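You operate a simulated robot arm through the tools that you are given. There is no shell and no other tool. Be economical: measure what you need, move in short steps, check, and stop when the job is done.

You run a simulated robot arm. Do the job below in one go: nothing can be reset, and whatever is moved stays where it is left.

## Task
Pile some things up. At the end: the green hopper brush from the grate of the filler tray is on the top of the filling bench; the cream granule tub (marked "GRANULES") from the grate of the filler tray is on the top of the filling bench, with the silver kept sample tin (marked "KEEP") from there on top of it and the cream scaled feed strainer on top of that; whatever was shut is shut again. Leave all else as you found it, and nothing knocked over.

The check looks at the end state, three seconds after you hand in, the way a careful person would. Anything else that was tipped, shoved, dropped, spilled or broken makes it a failure.

## Robot
A 6-joint arm with a two-finger gripper, fixed in place. Base frame: the origin is at the foot of the arm, x ahead of it, y to its left, z up; the work surface is at about z = 0.86. Units: m, degrees, N and s.
Its first joint turns from -166.0 to 166.0 degrees. Payload 2.45 kg.
The tool frame sits at the grasp point between the pads (the TCP): z along the fingers, y along the line on which they close. The tips reach 0.02 m beyond it. The gripper opens to 0.14 m. The gripper's body begins 0.168 m behind the TCP.
Orientation is that of the tool frame in the base frame, as a unit quaternion [w, x, y, z]. With the fingers straight down and closing along the base's y, the tool's x points along the base's -x, its y along +y and its z along -z.

## Interface
- The arm moves only by the tool move_arm. Its argument "series" is a list of rows, each a list of 7 numbers: the opening in per cent of the stroke, from 0 (shut) to 100 (fully open), then the shift along the tool's x, y, z in units of 40 mm (1.0 is 40 mm), then the turn, a rotation vector about the tool's x, y, z in units of 8 degrees (1.0 is 8 degrees). In form: [[hand, x, y, z, rx, ry, rz], ...]. A call has 1 to 12 rows; each row shifts and turns the commanded pose from where the row before left it, along the tool's axes as they then stand. A call with a number of a shift or a turn outside -1 to 1 is refused whole. Each row takes 0.2 s and may step no farther than 0.05 m and 8.6 degrees from the row before; otherwise, or with a gripper value out of range, the whole call is refused. Where a pose cannot be reached the arm comes as near as it can. A force on the tool above 40 N (or 10 N above the force at the start of the call, whichever is more), or a blocked arm, ends the call early, and 0.2 s more pass. Each finger travels about 0.045 m/s and halts on what it meets, pressing with about 23 N; the grip force reading is that of the motor and also rises with nothing between the fingers. The clock runs only during rows and for 0.2 s after the last one: add rows that do not move to give the fingers time. It gives the time, the measured TCP pose, the force on the tool (base axes), the opening and the grip force at its end, in the units of the frame above (readings bear some noise), with the torque about the TCP (base axes, N m) and any sound that the robot's microphone picked up.
- Cameras (640 x 400 px; columns grow to the right, rows downward): "scene" is fixed at [0.0493, -0.4983, 1.5075]; the picture's right is [0.71, -0.71, 0.00], its down [-0.47, -0.47, -0.74] and it looks along [0.52, 0.53, -0.67] (base axes); focal length 302 px, centre (320, 200). "wrist" rides on the gripper at [0.078, 0.011, -0.209] in the tool frame; the picture's right is [-0.14, 0.99, 0.00], its down [-0.92, -0.13, -0.37] and it looks along [-0.36, -0.05, 0.93] (tool axes); focal length 280 px, centre (320, 200). There is no depth. A picture from a camera that has moved, and an enlarged one, comes with that camera's place and axes in the base frame and with its lens.
- grab_frame(camera): a new picture of that camera. No time passes.
- inspect(camera, box): a new picture of the part [left, top, right, bottom] of that camera's present view, enlarged. No time passes.
- hand_in(): hands the job in; it is judged then, once.

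Go step by step. Nothing tells you positions but the pictures and the camera data: compare them with the known pose of the tool, close in by small moves and look again before you grip or let go. The budget is 120 turns and 76 pictures, counting those below and the enlarged ones. Unless the task says otherwise, let go and move clear before handing in, and close with one line.

The tools are called after ">>>" by a JSON object that holds its "op" and its "data". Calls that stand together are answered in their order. move_arm: Moves the arm, as the interface text tells. Its arguments: {"type":"object","properties":{"series":{"type":"array","items":{"type":"array","items":{"type":"number"}}}},"required":["series"]} The other tools are called the same way: grab_frame (camera) takes a picture; inspect (camera, box) takes an enlarged picture of a part of a camera's view; hand_in () hands the job in.

At the start:

```text
t: 0.0
position: [0.6878, 0.0788, 1.1909]
tool_rot: [0.001, 0.001, 1.0, 0.0]
ft_force: [0.6, 0.0, 0.5]
torque: [0.03, 0.0, 0.01]
grip_width: 0.1398
gripper_force: 0.0
```

scene: 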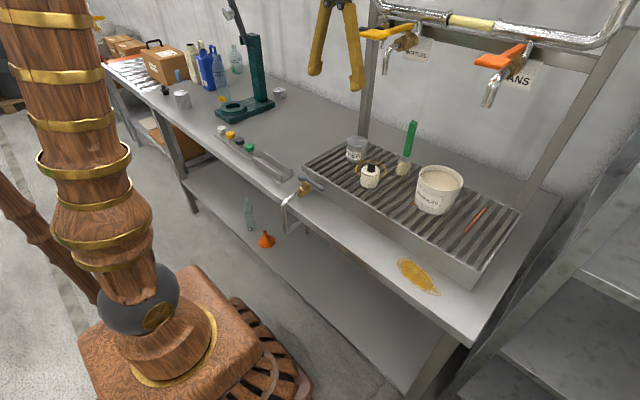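
wrist: 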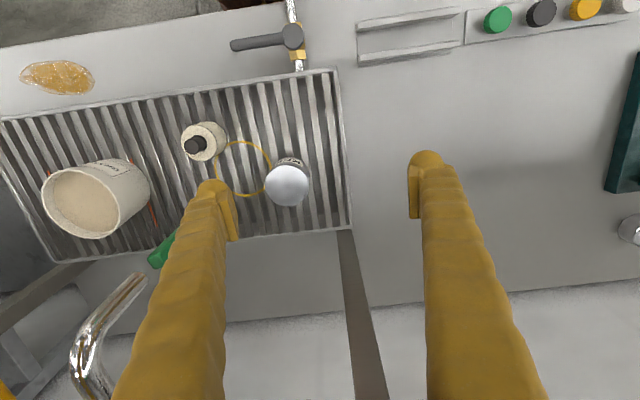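

I see the filler tray with a silver tin, a cream thing with a black top, a brush, a granule tub and a ring. I'll look closer first.

>>> {"op": "inspect", "data": {"camera": "scene", "box": [290, 110, 530, 260]}}

>>> {"op": "inspect", "data": {"camera": "wrist", "box": [0, 50, 360, 275]}}

>>> {"op": "inspect", "data": {"camera": "scene", "box": [90, 20, 330, 170]}}

```text
2.67 times, centred on (410, 185) of scene
camera zoom: at [0.0493, -0.4983, 1.5075], right [0.71, -0.71, 0.0], down [-0.47, -0.47, -0.74], along [0.52, 0.53, -0.67], focal length 805 px, centre (80, 240)
```

zoom: 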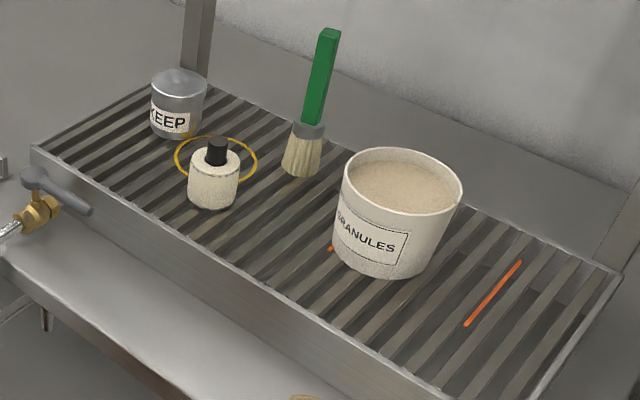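

```text
1.78 times, centred on (180, 162) of wrist
camera zoom: at [0.6094, 0.0898, 1.401], right [0.14, 0.99, 0.0], down [0.92, -0.13, 0.37], along [0.37, -0.05, -0.93], focal length 498 px, centre (569, 267)
```

zoom: 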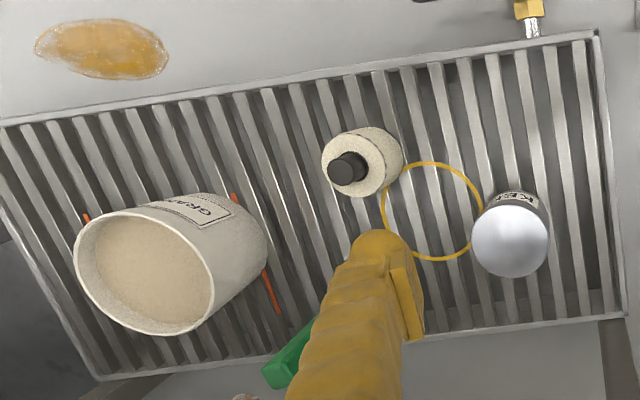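

```text
2.67 times, centred on (210, 95) of scene
camera zoom: at [0.0493, -0.4983, 1.5075], right [0.71, -0.71, 0.0], down [-0.47, -0.47, -0.74], along [0.52, 0.53, -0.67], focal length 805 px, centre (613, 480)
```

zoom: 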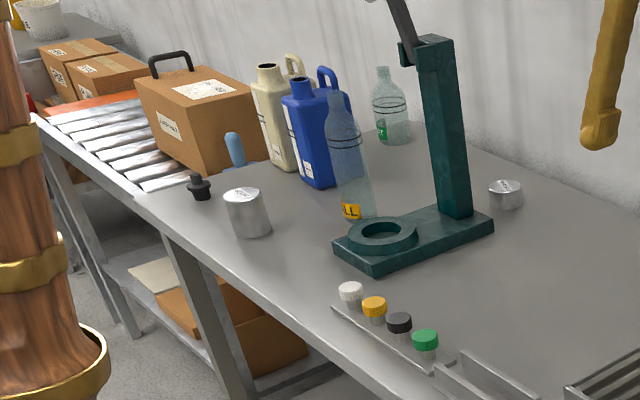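

The strainer is probably the cream pot with the black spigot. I'll move the wrist camera over the tub and strainer for a clean view.

>>> {"op": "move_arm", "data": {"series": [[100, 0.3, -1, 0, 0, 0, 0], [100, 0.3, -1, 0, 0, 0, 0], [100, 0.3, -1, 0, 0, 0, 0], [100, 0.3, -1, 0, 0, 0, 0], [100, 0.3, -1, 0, 0, 0, 0], [100, 0, -1, 0, 0, 0, 0], [100, 0, 0, 0, 0, 0, 0]]}}

>>> {"op": "grab_frame", "data": {"camera": "wrist"}}

>>> {"op": "grab_frame", "data": {"camera": "scene"}}

```text
t: 0.6
position: [0.6679, 0.0156, 1.1913]
tool_rot: [0.003, -0.003, 1.0, 0.002]
ft_force: [4.0, 40.2, -2.9]
torque: [-5.34, 0.56, -0.35]
grip_width: 0.1333
gripper_force: 0.1
stopped in row 2: the force on the tool passed its limit at 103 N (the readings are from after the stop); the commanded pose is now the measured one
```

```text
70 pictures are left
camera wrist: at [0.5889, 0.0253, 1.4009], right [0.13, 0.99, 0.01], down [0.92, -0.13, 0.37], along [0.37, -0.04, -0.93], focal length 280 px, centre (320, 200)
```

wrist: 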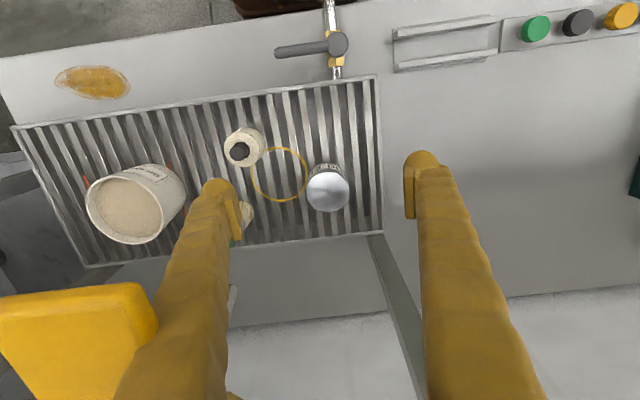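

```text
69 pictures are left
```

scene: 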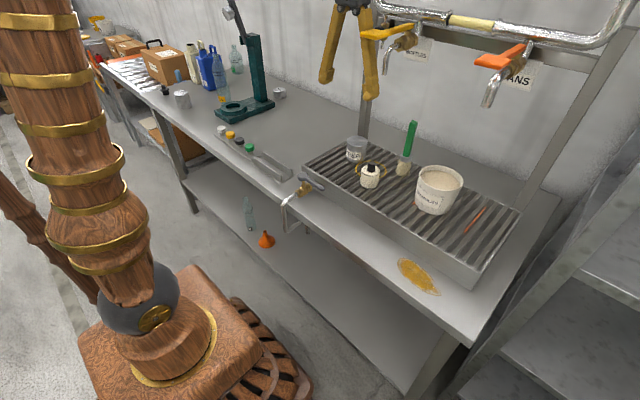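

I bumped something beside the hand – by triangulation the yellow tap's lever (about x 0.64, y −0.03, z 1.33). I'll back off and check that the lever hasn't shifted.

>>> {"op": "move_arm", "data": {"series": [[100, 0, 0.6, 0, 0, 0, 0], [100, 0, 0.9, 0, 0, 0, 0], [100, 0, 0, 0, 0, 0, 0]]}}

>>> {"op": "inspect", "data": {"camera": "scene", "box": [300, 0, 620, 200]}}

```text
t: 1.4
position: [0.666, 0.0729, 1.1925]
tool_rot: [0.003, -0.003, 1.0, 0.004]
ft_force: [0.2, 1.1, 0.0]
torque: [0.03, -0.02, 0.03]
grip_width: 0.14
gripper_force: 0.0
```

```text
2.00 times, centred on (460, 100) of scene
camera zoom: at [0.0493, -0.4983, 1.5075], right [0.71, -0.71, 0.0], down [-0.47, -0.47, -0.74], along [0.52, 0.53, -0.67], focal length 604 px, centre (40, 400)
```

zoom: 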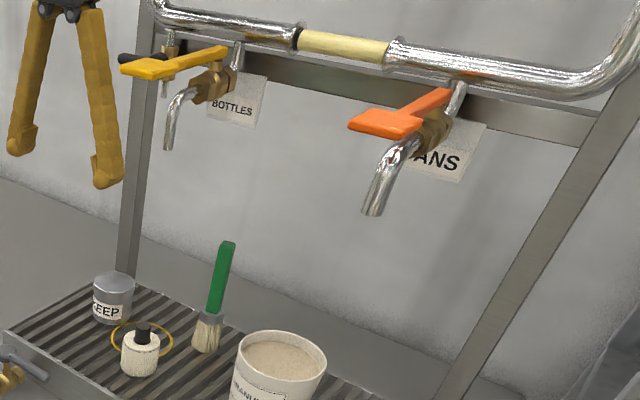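

The taps look unchanged. They overhang the grate, so I'll back off toward the base and tilt the tool forward 60° to work under them from the front.

>>> {"op": "move_arm", "data": {"series": [[100, 0, 0.8, 0, 0, 0, 0], [100, 1, 0, 0, 0, 0, 0], [100, 1, 0, 0, 0, 0, 0], [100, 1, 0, 0, 0, 0, 0], [100, 0, 0, 0, 0, -1, 0], [100, 0, 0, 0, 0, -1, 0], [100, 0, 0, 0, 0, -1, 0], [100, 0, 0, 0, 0, -1, 0], [100, 0, 0, 0, 0, -1, 0], [100, 0, 0, 0, 0, -1, 0], [100, 0, 0, 0, 0, -1, 0], [100, 0, 0, 0, 0, -0.5, 0]]}}

>>> {"op": "grab_frame", "data": {"camera": "wrist"}}

```text
t: 4.0
position: [0.5475, 0.1051, 1.1911]
tool_rot: [0.503, 0.001, 0.865, 0.006]
ft_force: [0.7, -0.9, 0.7]
torque: [-0.04, 0.07, 0.0]
grip_width: 0.14
gripper_force: 0.1
```

```text
67 pictures are left
camera wrist: at [0.327, 0.1157, 1.2279], right [0.07, 0.99, 0.13], down [0.14, -0.14, 0.98], along [0.99, -0.05, -0.15], focal length 280 px, centre (320, 200)
```

wrist: 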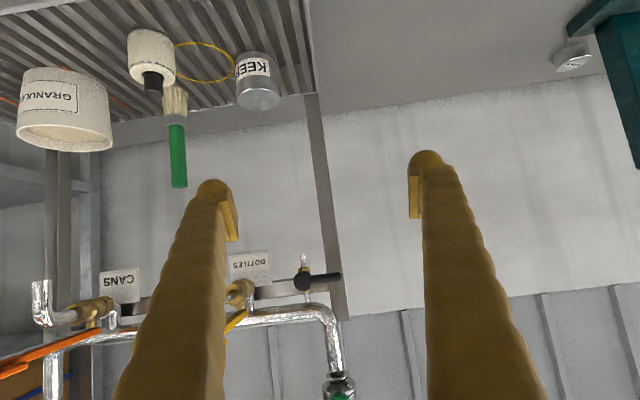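

The tool now points forward-down beneath the tap height. I'll slide across in front of the tray to face the tub.

>>> {"op": "move_arm", "data": {"series": [[100, 0.5, 0, 0.0, 0, 0, 0], [100, 0.9, 0, -0.6, 0, 0, 0], [100, 0.36, -0.95, 0.07, 0, 0, 0], [100, 0.36, -0.95, 0.07, 0, 0, 0], [100, 0.36, -0.95, 0.07, 0, 0, 0], [100, 0.36, -0.95, 0.07, 0, 0, 0], [100, 0.36, -0.95, 0.07, 0, 0, 0], [100, 0.36, -0.95, 0.07, 0, 0, 0], [100, 0, -0.95, 0.07, 0, 0, 0], [100, 0, -0.95, 0.07, 0, 0, 0], [100, 0, -0.95, 0.07, 0, 0, 0], [100, 0, -0.95, 0, 0, 0, 0]]}}

>>> {"op": "grab_frame", "data": {"camera": "wrist"}}

```text
t: 6.6
position: [0.535, -0.2574, 1.1713]
tool_rot: [0.502, -0.001, 0.865, 0.004]
ft_force: [0.3, -0.9, -1.0]
torque: [-0.01, -0.03, 0.02]
grip_width: 0.1399
gripper_force: 0.0
out of reach, approached as far as the arm can: row 2, 3, 4, 5, 6, 7, 8
```

```text
66 pictures are left
camera wrist: at [0.316, -0.2469, 1.2074], right [0.06, 0.99, 0.13], down [0.14, -0.13, 0.98], along [0.99, -0.04, -0.14], focal length 280 px, centre (320, 200)
```

wrist: 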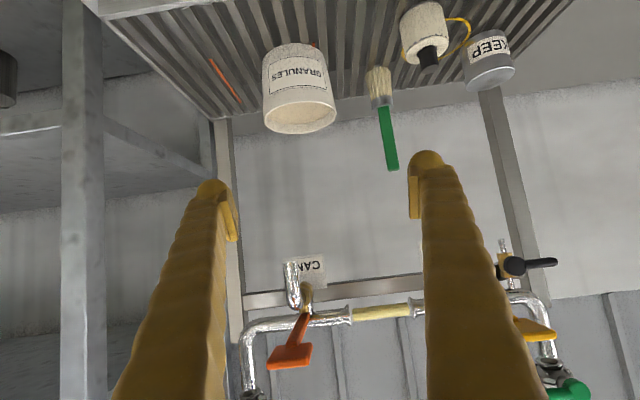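

Triangulation puts the tub rim at about (0.708, −0.277, 1.025), 0.11 m across, with the orange spout above it. I'll drop to a pre-grasp pose in front of it.

>>> {"op": "move_arm", "data": {"series": [[100, 0.85, -0.12, 0.67, 0, 0, 0], [100, 0.85, -0.12, 0.67, 0, 0, 0], [100, 0.85, -0.12, 0.67, 0, 0, 0], [100, 0.85, -0.12, 0.67, 0, 0, 0], [100, 0, 0, 0, 0, 0, 0]]}}

>>> {"op": "grab_frame", "data": {"camera": "wrist"}}

>>> {"op": "grab_frame", "data": {"camera": "scene"}}

```text
t: 7.8
position: [0.5795, -0.2931, 1.0153]
tool_rot: [0.501, -0.002, 0.866, 0.006]
ft_force: [0.5, 0.6, 0.3]
torque: [0.0, -0.02, 0.03]
grip_width: 0.1401
gripper_force: 0.1
out of reach, approached as far as the arm can: row 3, 4
```

```text
65 pictures are left
camera wrist: at [0.3593, -0.2831, 1.052], right [0.06, 0.99, 0.13], down [0.14, -0.13, 0.98], along [0.99, -0.04, -0.15], focal length 280 px, centre (320, 200)
```

wrist: 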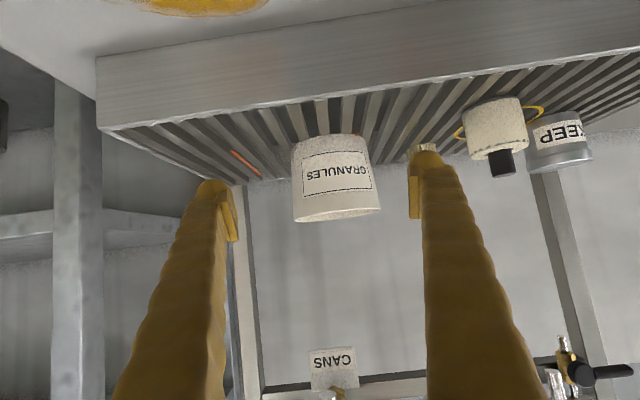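

```text
64 pictures are left
```

scene: 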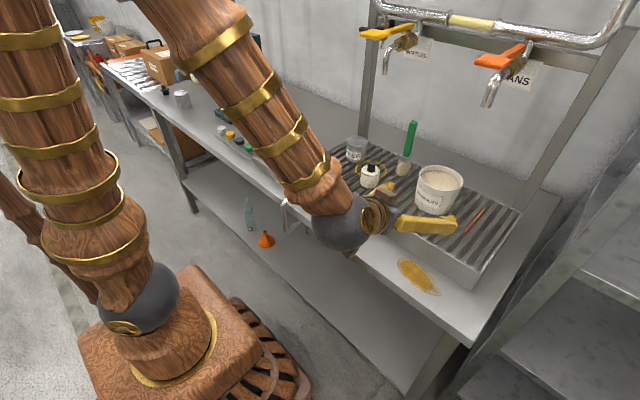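

The tub sits between the finger lines. I'll advance partway and verify the centring.

>>> {"op": "move_arm", "data": {"series": [[100, -0.2, 0.4, 0.8, 0, 0, 0], [100, -0.2, 0, 0.8, 0, 0, 0], [100, 0, 0, 0, 0, 0, 0]]}}

>>> {"op": "grab_frame", "data": {"camera": "wrist"}}

```text
t: 8.6
position: [0.6419, -0.2761, 0.9979]
tool_rot: [0.502, 0.0, 0.865, 0.003]
ft_force: [-0.5, -0.3, -0.3]
torque: [0.03, -0.01, 0.0]
grip_width: 0.14
gripper_force: 0.0
```

```text
63 pictures are left
camera wrist: at [0.4228, -0.2663, 1.0349], right [0.06, 0.99, 0.13], down [0.14, -0.13, 0.98], along [0.99, -0.04, -0.14], focal length 280 px, centre (320, 200)
```

wrist: 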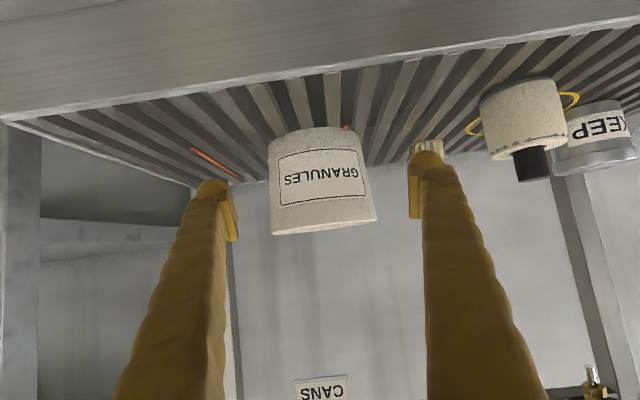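

Centred. I'll advance the rest and close.

>>> {"op": "move_arm", "data": {"series": [[100, -0.23, 0, 0.8, 0, 0, 0], [100, -0.23, 0, 0.8, 0, 0, 0], [100, 0, 0, 0, 0, 0, 0]]}}

>>> {"op": "grab_frame", "data": {"camera": "wrist"}}

>>> {"op": "inspect", "data": {"camera": "scene", "box": [340, 100, 540, 260]}}

```text
t: 9.4
position: [0.7098, -0.2754, 0.981]
tool_rot: [0.502, 0.0, 0.865, 0.004]
ft_force: [0.0, 0.5, -0.1]
torque: [-0.02, -0.01, 0.0]
grip_width: 0.1397
gripper_force: 0.1
```

```text
62 pictures are left
camera wrist: at [0.4892, -0.2654, 1.0179], right [0.06, 0.99, 0.13], down [0.14, -0.13, 0.98], along [0.99, -0.04, -0.14], focal length 280 px, centre (320, 200)
```

wrist: 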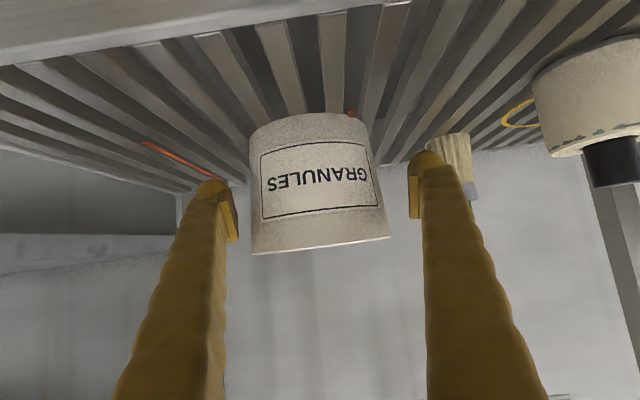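

```text
2.50 times, centred on (440, 180) of scene
camera zoom: at [0.0493, -0.4983, 1.5075], right [0.71, -0.71, 0.0], down [-0.47, -0.47, -0.74], along [0.52, 0.53, -0.67], focal length 754 px, centre (20, 250)
```

zoom: 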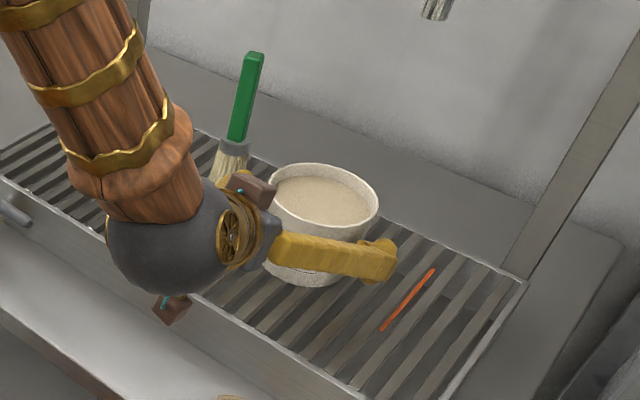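

Aligned (tub y ≈ −0.275). Closing the grip.

>>> {"op": "move_arm", "data": {"series": [[0, 0, 0, 0, 0, 0, 0], [0, 0, 0, 0, 0, 0, 0], [0, 0, 0, 0, 0, 0, 0], [0, 0, 0, 0, 0, 0, 0], [0, 0, 0, 0, 0, 0, 0]]}}

>>> {"op": "grab_frame", "data": {"camera": "wrist"}}

```text
t: 10.6
position: [0.7099, -0.2753, 0.9818]
tool_rot: [0.502, -0.001, 0.865, 0.005]
ft_force: [0.4, 0.5, 1.9]
torque: [0.01, -0.02, 0.01]
grip_width: 0.1088
gripper_force: 23.2
```

```text
60 pictures are left
camera wrist: at [0.489, -0.2654, 1.0181], right [0.06, 0.99, 0.13], down [0.14, -0.13, 0.98], along [0.99, -0.04, -0.14], focal length 280 px, centre (320, 200)
```

wrist: 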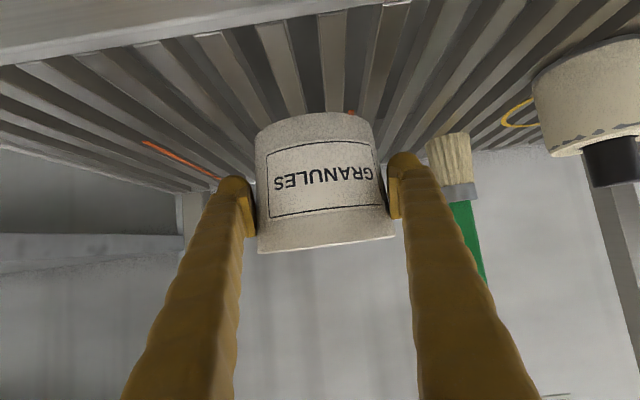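

Gripped at 0.109 m. Lifting gently.

>>> {"op": "move_arm", "data": {"series": [[0, -0.433, 0, -0.25, 0, 0, 0], [0, -0.433, 0, -0.25, 0, 0, 0], [0, 0, 0, 0, 0, 0, 0]]}}

>>> {"op": "grab_frame", "data": {"camera": "wrist"}}

```text
t: 11.4
position: [0.7091, -0.2757, 1.0224]
tool_rot: [0.502, -0.001, 0.865, 0.004]
ft_force: [0.8, 0.0, -4.8]
torque: [0.02, 0.06, 0.02]
grip_width: 0.1088
gripper_force: 22.6
```

```text
59 pictures are left
camera wrist: at [0.4889, -0.2661, 1.0588], right [0.06, 0.99, 0.13], down [0.14, -0.13, 0.98], along [0.99, -0.04, -0.14], focal length 280 px, centre (320, 200)
```

wrist: 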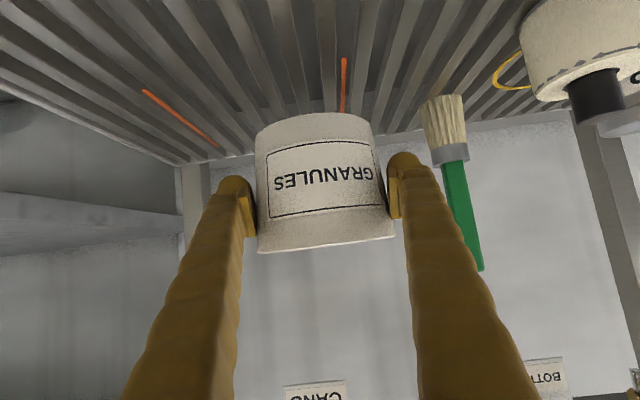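

Held level, about 0.5 kg. Raise and pull back toward the front so it clears the other items.

>>> {"op": "move_arm", "data": {"series": [[0, -0.433, 0, -0.25, 0, 0, 0], [0, -0.433, 0, -0.25, 0, 0, 0], [0, 0.1225, 0, -0.65, 0, 0, 0], [0, 0.1225, 0, -0.65, 0, 0, 0], [0, 0.1225, 0, -0.65, 0, 0, 0], [0, 0.1225, 0, -0.65, 0, 0, 0], [0, 0, 0, 0, 0, 0, 0]]}}

```text
t: 13.0
position: [0.6073, -0.2768, 1.0967]
tool_rot: [0.502, -0.002, 0.865, 0.005]
ft_force: [-0.5, -1.4, -3.9]
torque: [0.01, 0.03, 0.0]
grip_width: 0.1089
gripper_force: 23.0
```

Now carry left in front of the tray.

>>> {"op": "move_arm", "data": {"series": [[0, 0, 0.5, 0, 0, 0, 0], [0, 0, 0.9, 0, 0, 0, 0], [0, 0, 0.9, 0, 0, 0, 0], [0, 0, 0.9, 0, 0, 0, 0], [0, 0, 0.9, 0, 0, 0, 0], [0, 0, 0.9, 0, 0, 0, 0], [0, 0, 0.9, 0, 0, 0, 0], [0, 0, 0.9, 0, 0, 0, 0], [0, 0, 0.9, 0, 0, 0, 0], [0, 0, 0.9, 0, 0, 0, 0], [0, 0, 0.9, 0, 0, 0, 0], [0, 0, 0, 0, 0, 0, 0]]}}

>>> {"op": "grab_frame", "data": {"camera": "wrist"}}

>>> {"op": "grab_frame", "data": {"camera": "scene"}}

```text
t: 15.6
position: [0.623, 0.0985, 1.1183]
tool_rot: [0.503, -0.001, 0.864, 0.004]
ft_force: [0.1, 0.3, -4.3]
torque: [0.01, 0.08, -0.01]
grip_width: 0.1078
gripper_force: 23.0
out of reach, approached as far as the arm can: row 5, 6, 7, 8
```

```text
58 pictures are left
camera wrist: at [0.4033, 0.1087, 1.1545], right [0.06, 0.99, 0.13], down [0.14, -0.13, 0.98], along [0.99, -0.04, -0.14], focal length 280 px, centre (320, 200)
```

wrist: 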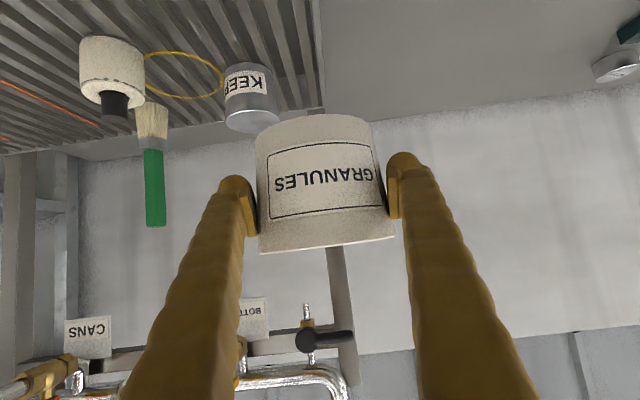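

```text
57 pictures are left
```

scene: 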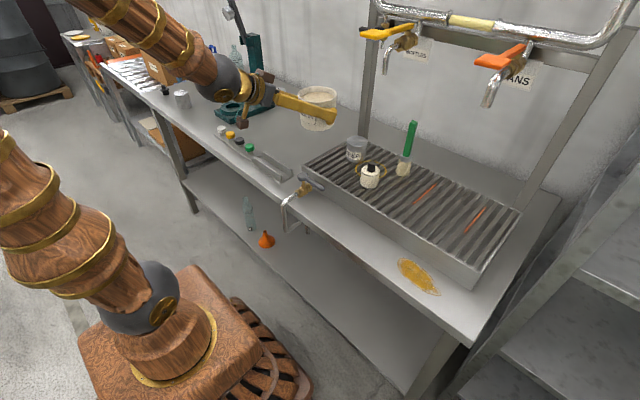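

Clear of the tray. Continue left to y≈0.30, then forward.

>>> {"op": "move_arm", "data": {"series": [[0, 0, 0.9, 0, 0, 0, 0], [0, 0, 0.9, 0, 0, 0, 0], [0, 0, 0.9, 0, 0, 0, 0], [0, 0, 0.9, 0, 0, 0, 0], [0, 0, 0.9, 0, 0, 0, 0], [0, 0, 0.5, 0, 0, 0, 0], [0, 0.15, 0, 0.8, 0, 0, 0], [0, 0.5, 0, 0.8, 0, 0, 0], [0, 0.5, 0, 0.5, 0, 0, 0], [0, 0.5, 0, 0.3, 0, 0, 0], [0, 0, 0, 0, 0, 0, 0]]}}

>>> {"op": "grab_frame", "data": {"camera": "wrist"}}

>>> {"op": "grab_frame", "data": {"camera": "scene"}}

```text
t: 18.0
position: [0.6732, 0.297, 1.0133]
tool_rot: [0.502, -0.001, 0.865, 0.004]
ft_force: [0.0, -0.1, -4.1]
torque: [-0.05, 0.07, -0.02]
grip_width: 0.1074
gripper_force: 22.8
```

```text
56 pictures are left
camera wrist: at [0.4541, 0.3083, 1.05], right [0.06, 0.99, 0.13], down [0.14, -0.13, 0.98], along [0.99, -0.04, -0.14], focal length 280 px, centre (320, 200)
```

wrist: 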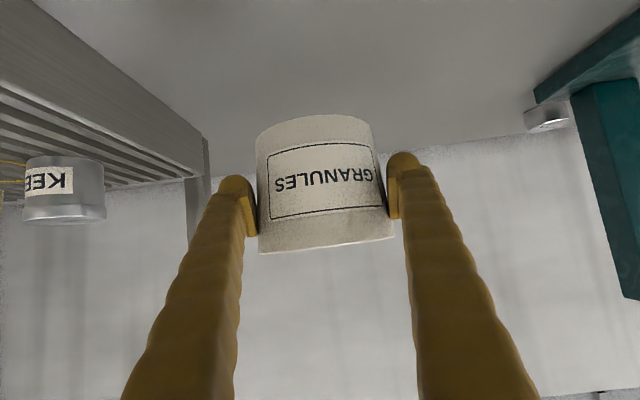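

```text
55 pictures are left
```

scene: 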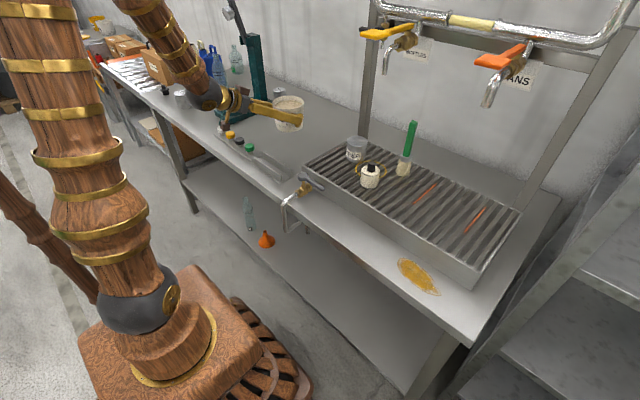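

The area below is bare bench. Lower to just above it.

>>> {"op": "move_arm", "data": {"series": [[0, 0.46, 0, 0.7, 0, 0, 0], [0, 0.46, 0, 0.7, 0, 0, 0], [0, 0.46, 0, 0.7, 0, 0, 0], [0, 0, 0, 0, 0, 0, 0]]}}

>>> {"op": "inspect", "data": {"camera": "scene", "box": [200, 60, 360, 180]}}

>>> {"op": "grab_frame", "data": {"camera": "wrist"}}

```text
t: 19.0
position: [0.7207, 0.2993, 0.924]
tool_rot: [0.502, 0.0, 0.865, 0.004]
ft_force: [0.1, 0.8, -5.8]
torque: [0.03, 0.07, 0.02]
grip_width: 0.1074
gripper_force: 22.9
```

```text
3.33 times, centred on (280, 120) of scene
camera zoom: at [0.0493, -0.4983, 1.5075], right [0.71, -0.71, 0.0], down [-0.47, -0.47, -0.74], along [0.52, 0.53, -0.67], focal length 1006 px, centre (453, 467)
```

zoom: 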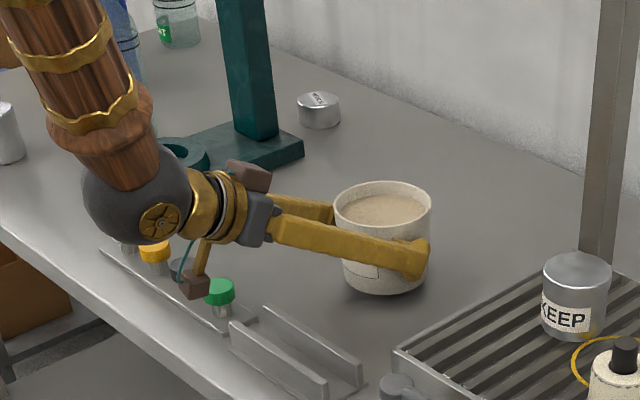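

```text
53 pictures are left
camera wrist: at [0.4999, 0.3096, 0.961], right [0.06, 0.99, 0.13], down [0.14, -0.13, 0.98], along [0.99, -0.04, -0.14], focal length 280 px, centre (320, 200)
```

wrist: 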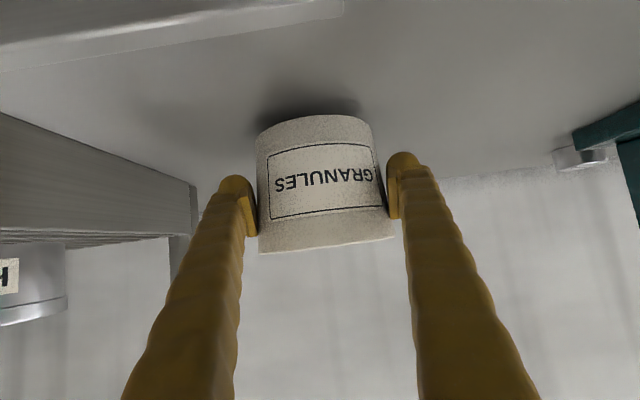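

Nearly down. Lower in fine steps watching the force.

>>> {"op": "move_arm", "data": {"series": [[0, 0.108, 0, 0.0625, 0, 0, 0], [0, 0.108, 0, 0.0625, 0, 0, 0], [0, 0.065, 0, 0.0375, 0, 0, 0], [0, 0, 0, 0, 0, 0, 0]]}}

```text
t: 20.0
position: [0.7202, 0.2985, 0.9117]
tool_rot: [0.502, 0.0, 0.865, 0.004]
ft_force: [0.8, -1.2, -5.2]
torque: [0.03, 0.07, -0.01]
grip_width: 0.1071
gripper_force: 22.7
```

>>> {"op": "move_arm", "data": {"series": [[0, 0.043, 0, 0.025, 0, 0, 0], [0, 0.043, 0, 0.025, 0, 0, 0], [0, 0, 0, 0, 0, 0, 0]]}}

>>> {"op": "grab_frame", "data": {"camera": "wrist"}}

```text
t: 20.8
position: [0.7206, 0.3013, 0.9083]
tool_rot: [0.502, -0.001, 0.865, 0.005]
ft_force: [-4.7, 3.4, 11.7]
torque: [-0.06, -0.21, 0.02]
grip_width: 0.1065
gripper_force: 22.4
```

```text
52 pictures are left
camera wrist: at [0.4999, 0.3097, 0.9444], right [0.06, 0.99, 0.13], down [0.14, -0.13, 0.98], along [0.99, -0.04, -0.14], focal length 280 px, centre (320, 200)
```

wrist: 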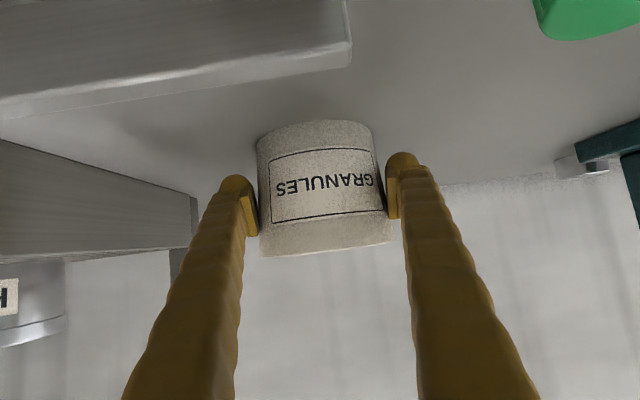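

It is on the bench. Release.

>>> {"op": "move_arm", "data": {"series": [[100, 0, 0, 0, 0, 0, 0], [100, 0, 0, 0, 0, 0, 0], [100, 0, 0, 0, 0, 0, 0], [100, 0, 0, 0, 0, 0, 0]]}}

>>> {"op": "grab_frame", "data": {"camera": "wrist"}}

```text
t: 21.8
position: [0.7196, 0.2996, 0.9077]
tool_rot: [0.502, 0.0, 0.865, 0.004]
ft_force: [-0.3, -0.4, 0.1]
torque: [-0.05, 0.02, 0.02]
grip_width: 0.1401
gripper_force: 0.1
```

```text
51 pictures are left
camera wrist: at [0.4999, 0.3095, 0.9441], right [0.06, 0.99, 0.13], down [0.14, -0.13, 0.98], along [0.99, -0.04, -0.14], focal length 280 px, centre (320, 200)
```

wrist: 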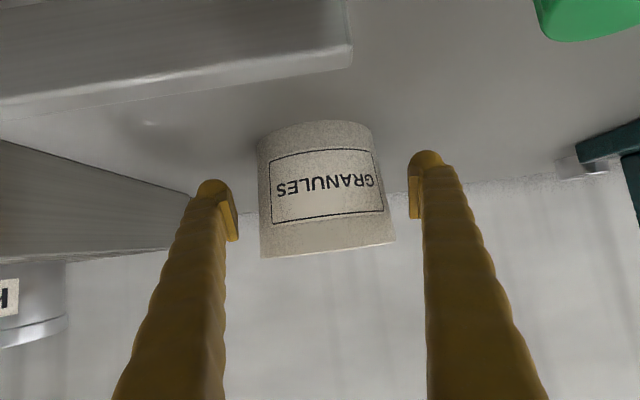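

Released upright. Retreat up and back, then move in front of the KEEP tin.

>>> {"op": "move_arm", "data": {"series": [[100, -0.76, 0, -0.44, 0, 0, 0], [100, -0.76, 0, -0.44, 0, 0, 0], [100, -0.76, 0, -0.44, 0, 0, 0], [100, -0.76, 0, -0.44, 0, 0, 0], [100, 0.5, 0, -0.87, 0, 0, 0], [100, 0.5, -0.5, -0.87, 0, 0, 0], [100, 0, -1, 0, 0, 0, 0], [100, 0, -1, 0, 0, 0, 0], [100, 0, -1, 0, 0, 0, 0], [100, 0, -1, 0, 0, 0, 0], [100, 0, -1, 0, 0, 0, 0], [100, 0, -1, 0, 0, 0, 0]]}}

>>> {"op": "grab_frame", "data": {"camera": "wrist"}}

>>> {"op": "grab_frame", "data": {"camera": "scene"}}

```text
t: 24.4
position: [0.6673, 0.0472, 1.068]
tool_rot: [0.501, 0.0, 0.866, 0.004]
ft_force: [-0.9, -0.5, 0.1]
torque: [0.0, 0.0, -0.01]
grip_width: 0.1397
gripper_force: 0.0
out of reach, approached as far as the arm can: row 9, 10, 11, 12
```

```text
50 pictures are left
camera wrist: at [0.4481, 0.0572, 1.1043], right [0.06, 0.99, 0.13], down [0.14, -0.13, 0.98], along [0.99, -0.05, -0.15], focal length 280 px, centre (320, 200)
```

wrist: 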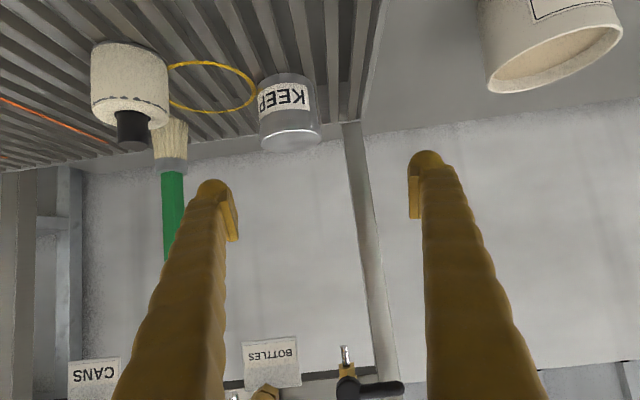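

```text
49 pictures are left
```

scene: 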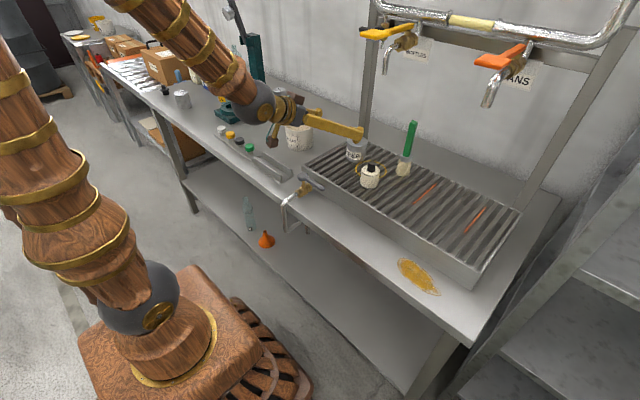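

Tin centre is at about (0.729, 0.02), top z≈0.995; the strainer stands at (0.654, −0.095). I'll narrow the fingers to miss the strainer and approach the tin halfway.

>>> {"op": "move_arm", "data": {"series": [[65, 0, -0.68, 0, 0, 0, 0], [65, 0, 0, 0, 0, 0, 0], [65, 0, 0, 0, 0, 0, 0], [65, 0.38, 0, 0.8, 0, 0, 0], [65, 0.2, 0, 0.4, 0, 0, 0], [65, 0, 0, 0, 0, 0, 0]]}}

>>> {"op": "grab_frame", "data": {"camera": "wrist"}}

```text
t: 25.8
position: [0.7005, 0.0203, 1.0253]
tool_rot: [0.502, 0.0, 0.865, 0.004]
ft_force: [0.3, 0.0, 0.8]
torque: [0.0, 0.01, 0.0]
grip_width: 0.0911
gripper_force: 0.1
out of reach, approached as far as the arm can: row 4
```

```text
48 pictures are left
camera wrist: at [0.48, 0.0299, 1.0618], right [0.06, 0.99, 0.13], down [0.14, -0.13, 0.98], along [0.99, -0.04, -0.15], focal length 280 px, centre (320, 200)
```

wrist: 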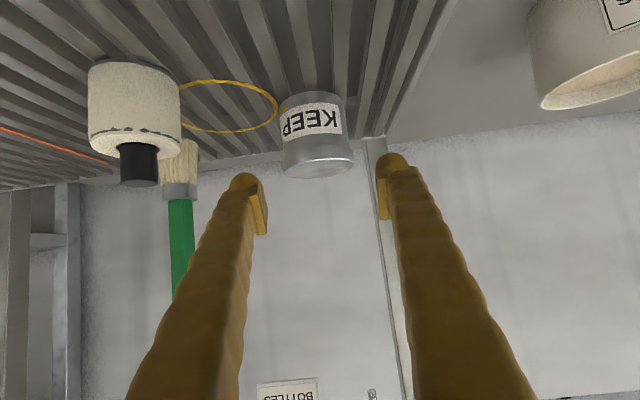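

Lined up with the tin. Go down to the grip height.

>>> {"op": "move_arm", "data": {"series": [[65, 0.335, 0.04, 0.62, 0, 0, 0], [65, 0.335, 0, 0.62, 0, 0, 0], [65, 0, 0, 0, 0, 0, 0]]}}

>>> {"op": "grab_frame", "data": {"camera": "wrist"}}

```text
t: 26.6
position: [0.7294, 0.0219, 0.9767]
tool_rot: [0.503, 0.0, 0.864, 0.004]
ft_force: [0.5, -0.2, -0.4]
torque: [0.01, 0.02, -0.01]
grip_width: 0.0909
gripper_force: 0.2
```

```text
47 pictures are left
camera wrist: at [0.5089, 0.0321, 1.0132], right [0.06, 0.99, 0.13], down [0.14, -0.13, 0.98], along [0.99, -0.04, -0.14], focal length 280 px, centre (320, 200)
```

wrist: 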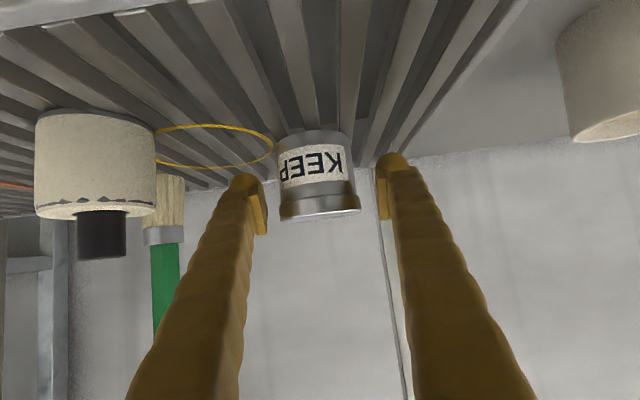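

Tin is centred between the pads. Close.

>>> {"op": "move_arm", "data": {"series": [[0, 0.06, 0, 0.03, 0, 0, 0], [0, 0, 0, 0, 0, 0, 0], [0, 0, 0, 0, 0, 0, 0], [0, 0, 0, 0, 0, 0, 0]]}}

>>> {"op": "move_arm", "data": {"series": [[0, -0.433, 0, -0.25, 0, 0, 0], [0, -0.433, 0, -0.25, 0, 0, 0], [0, 0, 0, 0, 0, 0, 0]]}}

>>> {"op": "grab_frame", "data": {"camera": "wrist"}}

```text
t: 27.6
position: [0.7299, 0.0219, 0.9743]
tool_rot: [0.502, 0.0, 0.865, 0.004]
ft_force: [0.1, -0.4, -1.3]
torque: [0.04, 0.01, 0.05]
grip_width: 0.0637
gripper_force: 23.0
```

```text
t: 28.4
position: [0.7287, 0.0225, 1.015]
tool_rot: [0.502, 0.0, 0.865, 0.004]
ft_force: [-0.8, -0.5, -1.7]
torque: [0.04, 0.01, -0.01]
grip_width: 0.064
gripper_force: 23.1
```

```text
46 pictures are left
camera wrist: at [0.5087, 0.0324, 1.0513], right [0.06, 0.99, 0.13], down [0.14, -0.13, 0.98], along [0.99, -0.04, -0.14], focal length 280 px, centre (320, 200)
```

wrist: 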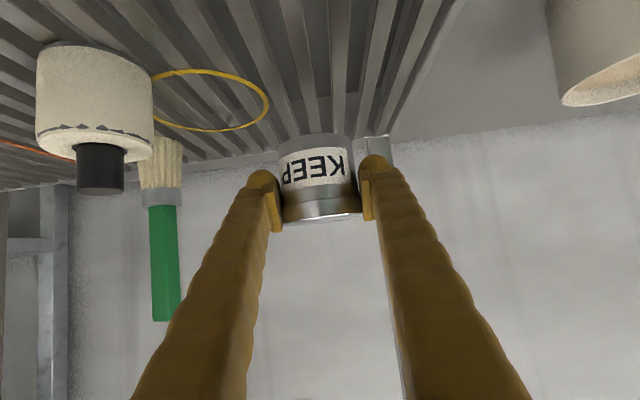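

The whole tin came up. Lift more and carry it over the tub.

>>> {"op": "move_arm", "data": {"series": [[0, -0.7, 0, -0.4, 0, 0, 0], [0, -0.7, 0, -0.4, 0, 0, 0], [0, 0, 0.6, 0, 0, 0, 0], [0, 0, 0.9, 0, 0, 0, 0], [0, 0, 0.9, 0, 0, 0, 0], [0, 0, 0.9, 0, 0, 0, 0], [0, 0, 0.9, 0, 0, 0, 0], [0, 0, 0.9, 0, 0, 0, 0], [0, 0, 0.9, 0, 0, 0, 0], [0, 0, 0.6, 0, 0, 0, 0], [0, 0, 0.34, 0, 0, 0, 0], [0, 0, 0, 0, 0, 0, 0]]}}

>>> {"op": "grab_frame", "data": {"camera": "wrist"}}

>>> {"op": "inspect", "data": {"camera": "scene", "box": [220, 60, 380, 180]}}

```text
t: 31.0
position: [0.7284, 0.2994, 1.0788]
tool_rot: [0.502, -0.001, 0.865, 0.004]
ft_force: [-0.7, -0.1, -2.2]
torque: [0.02, 0.04, 0.01]
grip_width: 0.0639
gripper_force: 23.0
```

```text
45 pictures are left
camera wrist: at [0.5085, 0.3096, 1.1164], right [0.06, 0.99, 0.13], down [0.14, -0.13, 0.98], along [0.99, -0.04, -0.14], focal length 280 px, centre (320, 200)
```

wrist: 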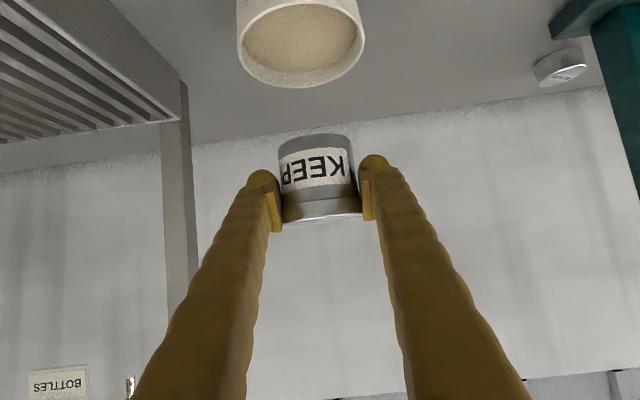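

```text
3.33 times, centred on (300, 120) of scene
camera zoom: at [0.0493, -0.4983, 1.5075], right [0.71, -0.71, 0.0], down [-0.47, -0.47, -0.74], along [0.52, 0.53, -0.67], focal length 1006 px, centre (387, 467)
```

zoom: 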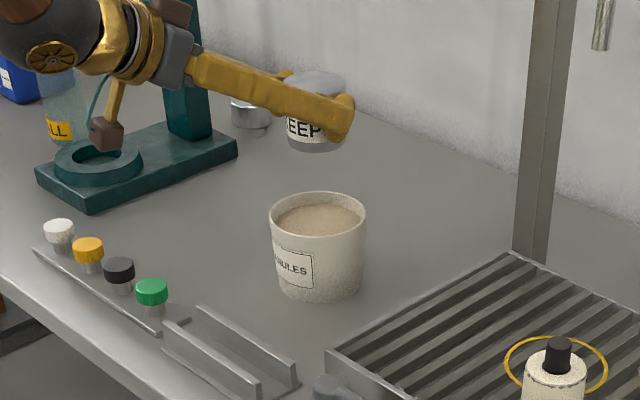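

Tub centre is at about (0.720, 0.299). Lower the tin over it.

>>> {"op": "move_arm", "data": {"series": [[0, 0.64, 0, 0.3, 0, 0, 0], [0, 0.64, 0, 0.3, 0, 0, 0], [0, 0.55, 0, 0.26, 0, 0, 0], [0, 0, 0, 0, 0, 0, 0]]}}

>>> {"op": "grab_frame", "data": {"camera": "wrist"}}

>>> {"op": "inspect", "data": {"camera": "scene", "box": [240, 70, 360, 160]}}

```text
t: 32.0
position: [0.7202, 0.2992, 0.999]
tool_rot: [0.502, 0.0, 0.865, 0.003]
ft_force: [0.5, -0.1, -1.4]
torque: [0.0, 0.02, 0.02]
grip_width: 0.0639
gripper_force: 23.3
```

```text
43 pictures are left
camera wrist: at [0.5007, 0.3095, 1.0361], right [0.06, 0.99, 0.13], down [0.14, -0.13, 0.98], along [0.99, -0.04, -0.14], focal length 280 px, centre (320, 200)
```

wrist: 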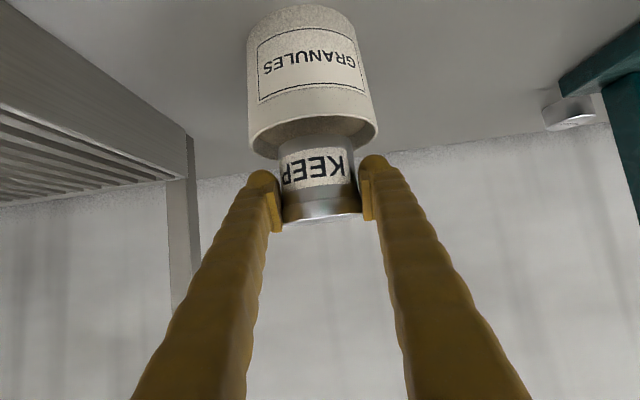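

```text
4.44 times, centred on (300, 115) of scene
camera zoom: at [0.0493, -0.4983, 1.5075], right [0.71, -0.71, 0.0], down [-0.47, -0.47, -0.74], along [0.52, 0.53, -0.67], focal length 1341 px, centre (409, 578)
```

zoom: 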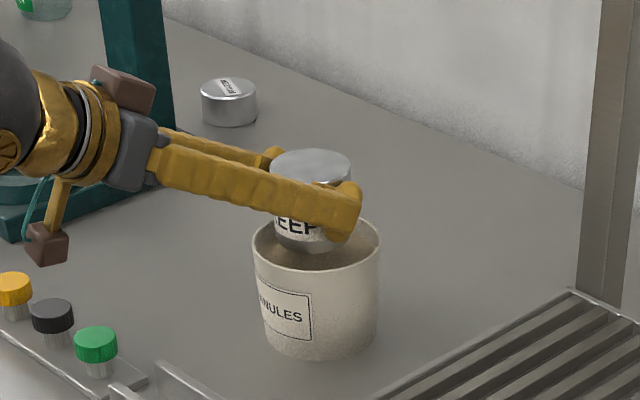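

Centred over the tub. Lower slowly until contact.

>>> {"op": "move_arm", "data": {"series": [[0, 0.108, 0, 0.0625, 0, 0, 0], [0, 0.108, 0, 0.0625, 0, 0, 0], [0, 0.065, 0, 0.0375, 0, 0, 0], [0, 0, 0, 0, 0, 0, 0]]}}

```text
t: 33.0
position: [0.721, 0.2987, 0.9875]
tool_rot: [0.502, 0.0, 0.865, 0.004]
ft_force: [1.7, 4.7, 15.6]
torque: [0.07, -0.2, -0.02]
grip_width: 0.064
gripper_force: 22.8
```

Contact. Check whether it is the tin's base on the granules.

>>> {"op": "grab_frame", "data": {"camera": "wrist"}}

>>> {"op": "inspect", "data": {"camera": "scene", "box": [260, 80, 340, 140]}}

```text
41 pictures are left
camera wrist: at [0.5009, 0.3094, 1.0236], right [0.06, 0.99, 0.13], down [0.14, -0.13, 0.98], along [0.99, -0.04, -0.14], focal length 280 px, centre (320, 200)
```

wrist: 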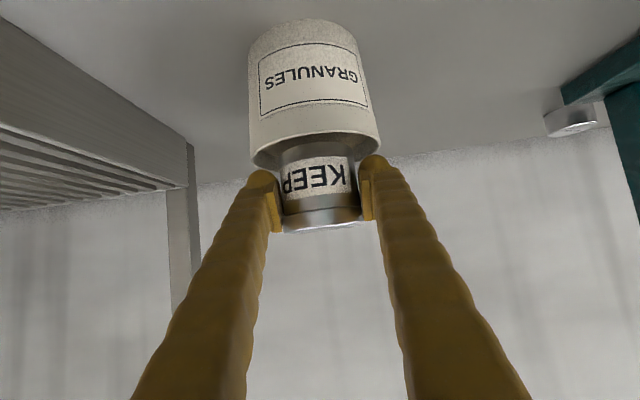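

```text
6.67 times, centred on (300, 110) of scene
camera zoom: at [0.0493, -0.4983, 1.5075], right [0.71, -0.71, 0.0], down [-0.47, -0.47, -0.74], along [0.52, 0.53, -0.67], focal length 2012 px, centre (453, 800)
```

zoom: 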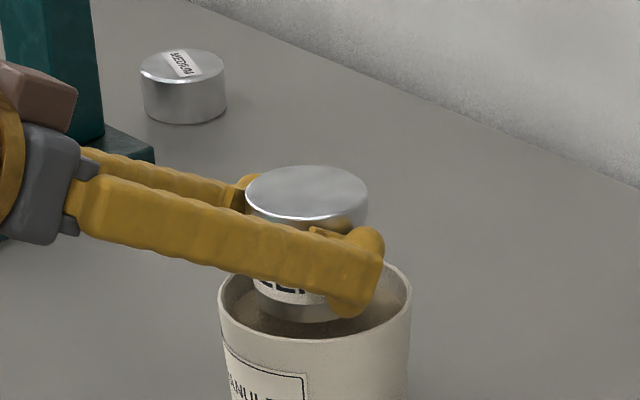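

The tin rests on the granules. I'll open only slightly, lift the fingers clear of the rim, then open further.

>>> {"op": "move_arm", "data": {"series": [[50, 0, 0, 0, 0, 0, 0], [50, 0, 0, 0, 0, 0, 0], [50, 0, 0, 0, 0, 0, 0]]}}

>>> {"op": "inspect", "data": {"camera": "wrist", "box": [200, 0, 440, 260]}}

```text
t: 33.8
position: [0.7214, 0.2998, 0.9865]
tool_rot: [0.502, 0.0, 0.865, 0.003]
ft_force: [1.1, -0.5, -0.3]
torque: [0.05, 0.02, -0.02]
grip_width: 0.07
gripper_force: 0.0
```

```text
1.54 times, centred on (320, 130) of wrist
camera zoom: at [0.5008, 0.3092, 1.0232], right [0.06, 0.99, 0.13], down [0.14, -0.13, 0.98], along [0.99, -0.04, -0.14], focal length 431 px, centre (320, 308)
```

zoom: 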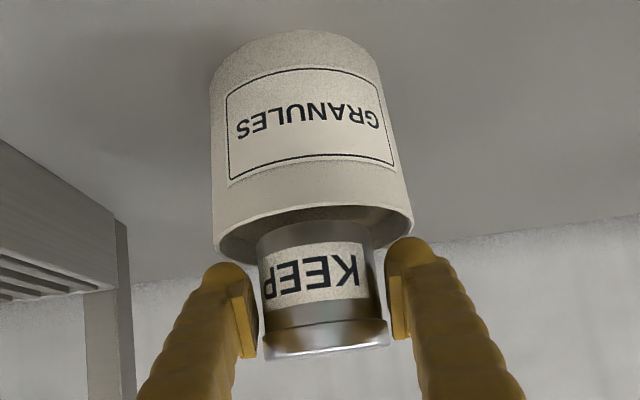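

Free, no force. Raise 20 mm, then open to 65% and lift away.

>>> {"op": "move_arm", "data": {"series": [[50, -0.22, 0, -0.125, 0, 0, 0], [50, -0.22, 0, -0.125, 0, 0, 0], [65, 0, 0, 0, 0, 0, 0], [65, 0, 0, 0, 0, 0, 0], [65, -0.43, 0, -0.25, 0, 0, 0], [65, -0.65, 0, -0.375, 0, 0, 0], [65, -0.65, 0, -0.375, 0, 0, 0], [65, -0.3, 0, -0.15, 0, 0, 0], [65, 0, 0, 0, 0, 0, 0]]}}

>>> {"op": "grab_frame", "data": {"camera": "wrist"}}

>>> {"op": "inspect", "data": {"camera": "scene", "box": [240, 70, 360, 160]}}

```text
t: 35.8
position: [0.7233, 0.2989, 1.1004]
tool_rot: [0.502, -0.001, 0.865, 0.005]
ft_force: [0.2, 0.2, 0.4]
torque: [0.03, -0.01, 0.0]
grip_width: 0.0912
gripper_force: 0.1
```

```text
38 pictures are left
camera wrist: at [0.5021, 0.3094, 1.1368], right [0.06, 0.99, 0.13], down [0.14, -0.13, 0.98], along [0.99, -0.04, -0.14], focal length 280 px, centre (320, 200)
```

wrist: 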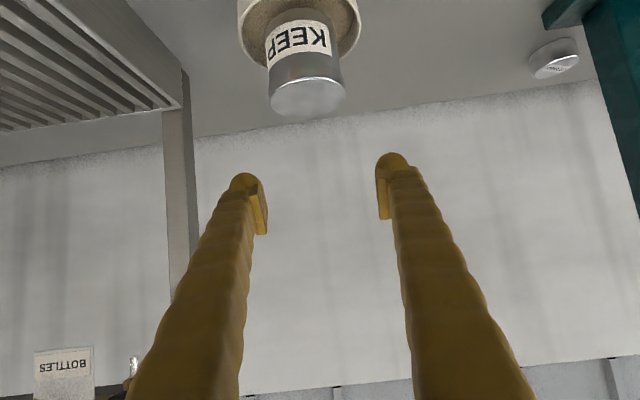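

```text
4.44 times, centred on (300, 115) of scene
camera zoom: at [0.0493, -0.4983, 1.5075], right [0.71, -0.71, 0.0], down [-0.47, -0.47, -0.74], along [0.52, 0.53, -0.67], focal length 1341 px, centre (409, 578)
```

zoom: 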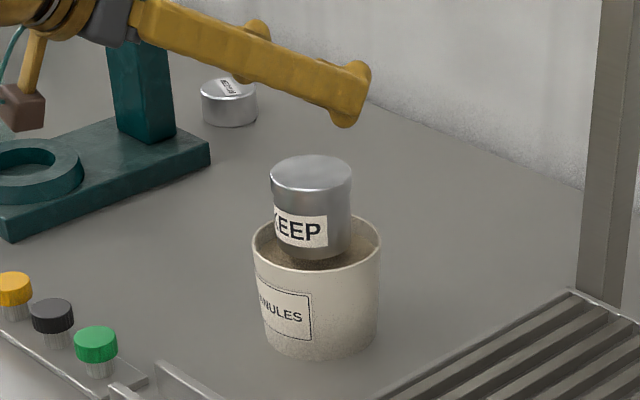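

The tin sits level on the tub. Next the strainer: reduce the tilt to 40° for the nearer reach and go over in front of it.

>>> {"op": "move_arm", "data": {"series": [[65, 0, 0, 0, 0, 1, 0], [65, 0, 0, 0, 0, 1, 0], [65, 0, 0, 0, 0, 0.5, 0], [65, 0.48, 0, -0.4, 0, 0, 0], [65, 0.48, 0, -0.4, 0, 0, 0], [65, 0, -1, 0, 0, 0, 0], [65, 0, -1, 0, 0, 0, 0], [65, 0, -1, 0, 0, 0, 0], [65, 0, -1, 0, 0, 0, 0], [65, 0, -1, 0, 0, 0, 0], [65, 0, -1, 0, 0, 0, 0], [65, 0, -1, 0, 0, 0, 0]]}}

>>> {"op": "grab_frame", "data": {"camera": "wrist"}}

>>> {"op": "grab_frame", "data": {"camera": "scene"}}

```text
t: 38.4
position: [0.685, 0.0261, 1.1065]
tool_rot: [0.372, 0.008, 0.928, -0.015]
ft_force: [0.6, 0.3, -0.4]
torque: [0.0, 0.0, -0.01]
grip_width: 0.0909
gripper_force: 0.2
out of reach, approached as far as the arm can: row 12
```

```text
36 pictures are left
camera wrist: at [0.4845, 0.0439, 1.2053], right [0.13, 0.99, 0.07], down [0.41, -0.12, 0.91], along [0.9, -0.08, -0.42], focal length 280 px, centre (320, 200)
```

wrist: 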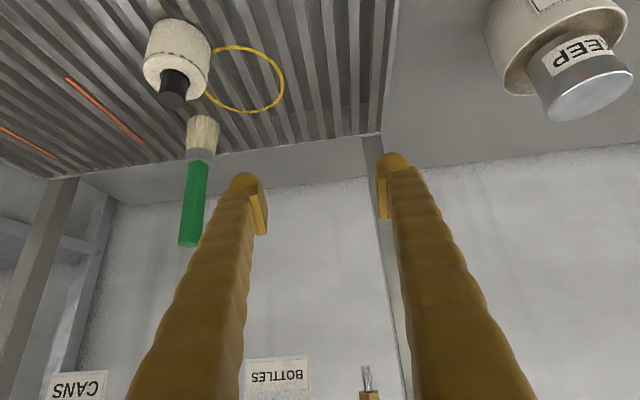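

```text
35 pictures are left
```

scene: 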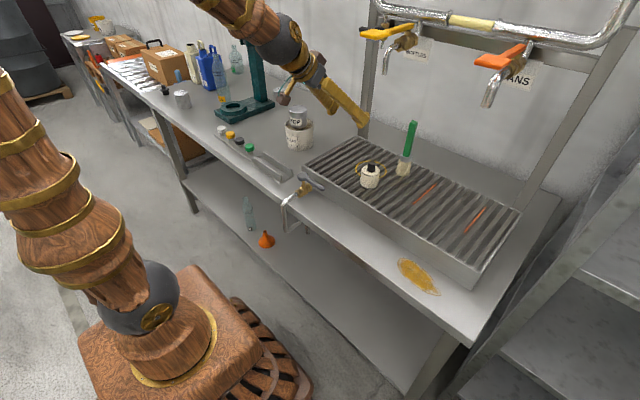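

The tool is nearly in line with the forearm (a singular pose), which bent it slightly. I'll tilt up further and pull back, then check the orientation.

>>> {"op": "move_arm", "data": {"series": [[65, 0.6, 0, -0.5, 0, 0.5, 0], [65, 0.6, 0, -0.4, 0, 1, 0], [65, 0, 0, 0, 0, 0.5, 0], [65, 0, 0, 0, 0, 0, 0]]}}

```text
t: 39.4
position: [0.6385, 0.0042, 1.0826]
tool_rot: [0.254, -0.015, 0.966, -0.05]
ft_force: [0.1, -0.3, -0.8]
torque: [0.0, -0.01, 0.0]
grip_width: 0.0909
gripper_force: 0.1
out of reach, approached as far as the arm can: row 1, 2, 3
```

>>> {"op": "move_arm", "data": {"series": [[65, 0, 0, 0, 0, 0.3, 0], [65, 0, 0, 0, 0, 0, 0], [65, 0, 0, 0, 0, 0, 0]]}}

```text
t: 40.2
position: [0.6373, 0.0109, 1.077]
tool_rot: [0.234, -0.014, 0.971, -0.053]
ft_force: [-0.5, 0.6, -0.5]
torque: [0.04, 0.02, -0.01]
grip_width: 0.0909
gripper_force: 0.1
out of reach, approached as far as the arm can: row 1
```

Still near the singular pose. I'll tilt steeper while pulling back to get away from it, correcting the twist.

>>> {"op": "move_arm", "data": {"series": [[65, 0.5, 0, -0.4, 0, 0.8, 0], [65, 0.5, 0, -0.4, 0, 0.5, 0], [65, 0, 0, 0, -0.35, 0, 0.2], [65, 0, 0, 0, -0.35, 0, 0.2], [65, 0, 0, 0, 0, 0, 0]]}}

```text
t: 41.4
position: [0.5837, 0.0323, 1.072]
tool_rot: [0.153, -0.009, 0.986, -0.07]
ft_force: [0.2, -0.8, 0.2]
torque: [0.0, 0.0, 0.02]
grip_width: 0.0912
gripper_force: 0.0
out of reach, approached as far as the arm can: row 1, 2, 3, 4
```

>>> {"op": "grab_frame", "data": {"camera": "scene"}}

```text
34 pictures are left
```

scene: 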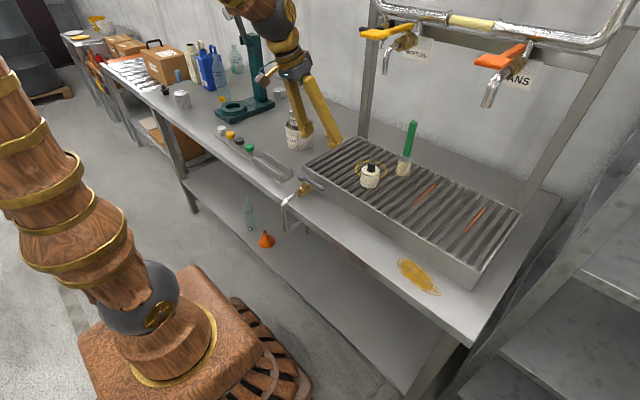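

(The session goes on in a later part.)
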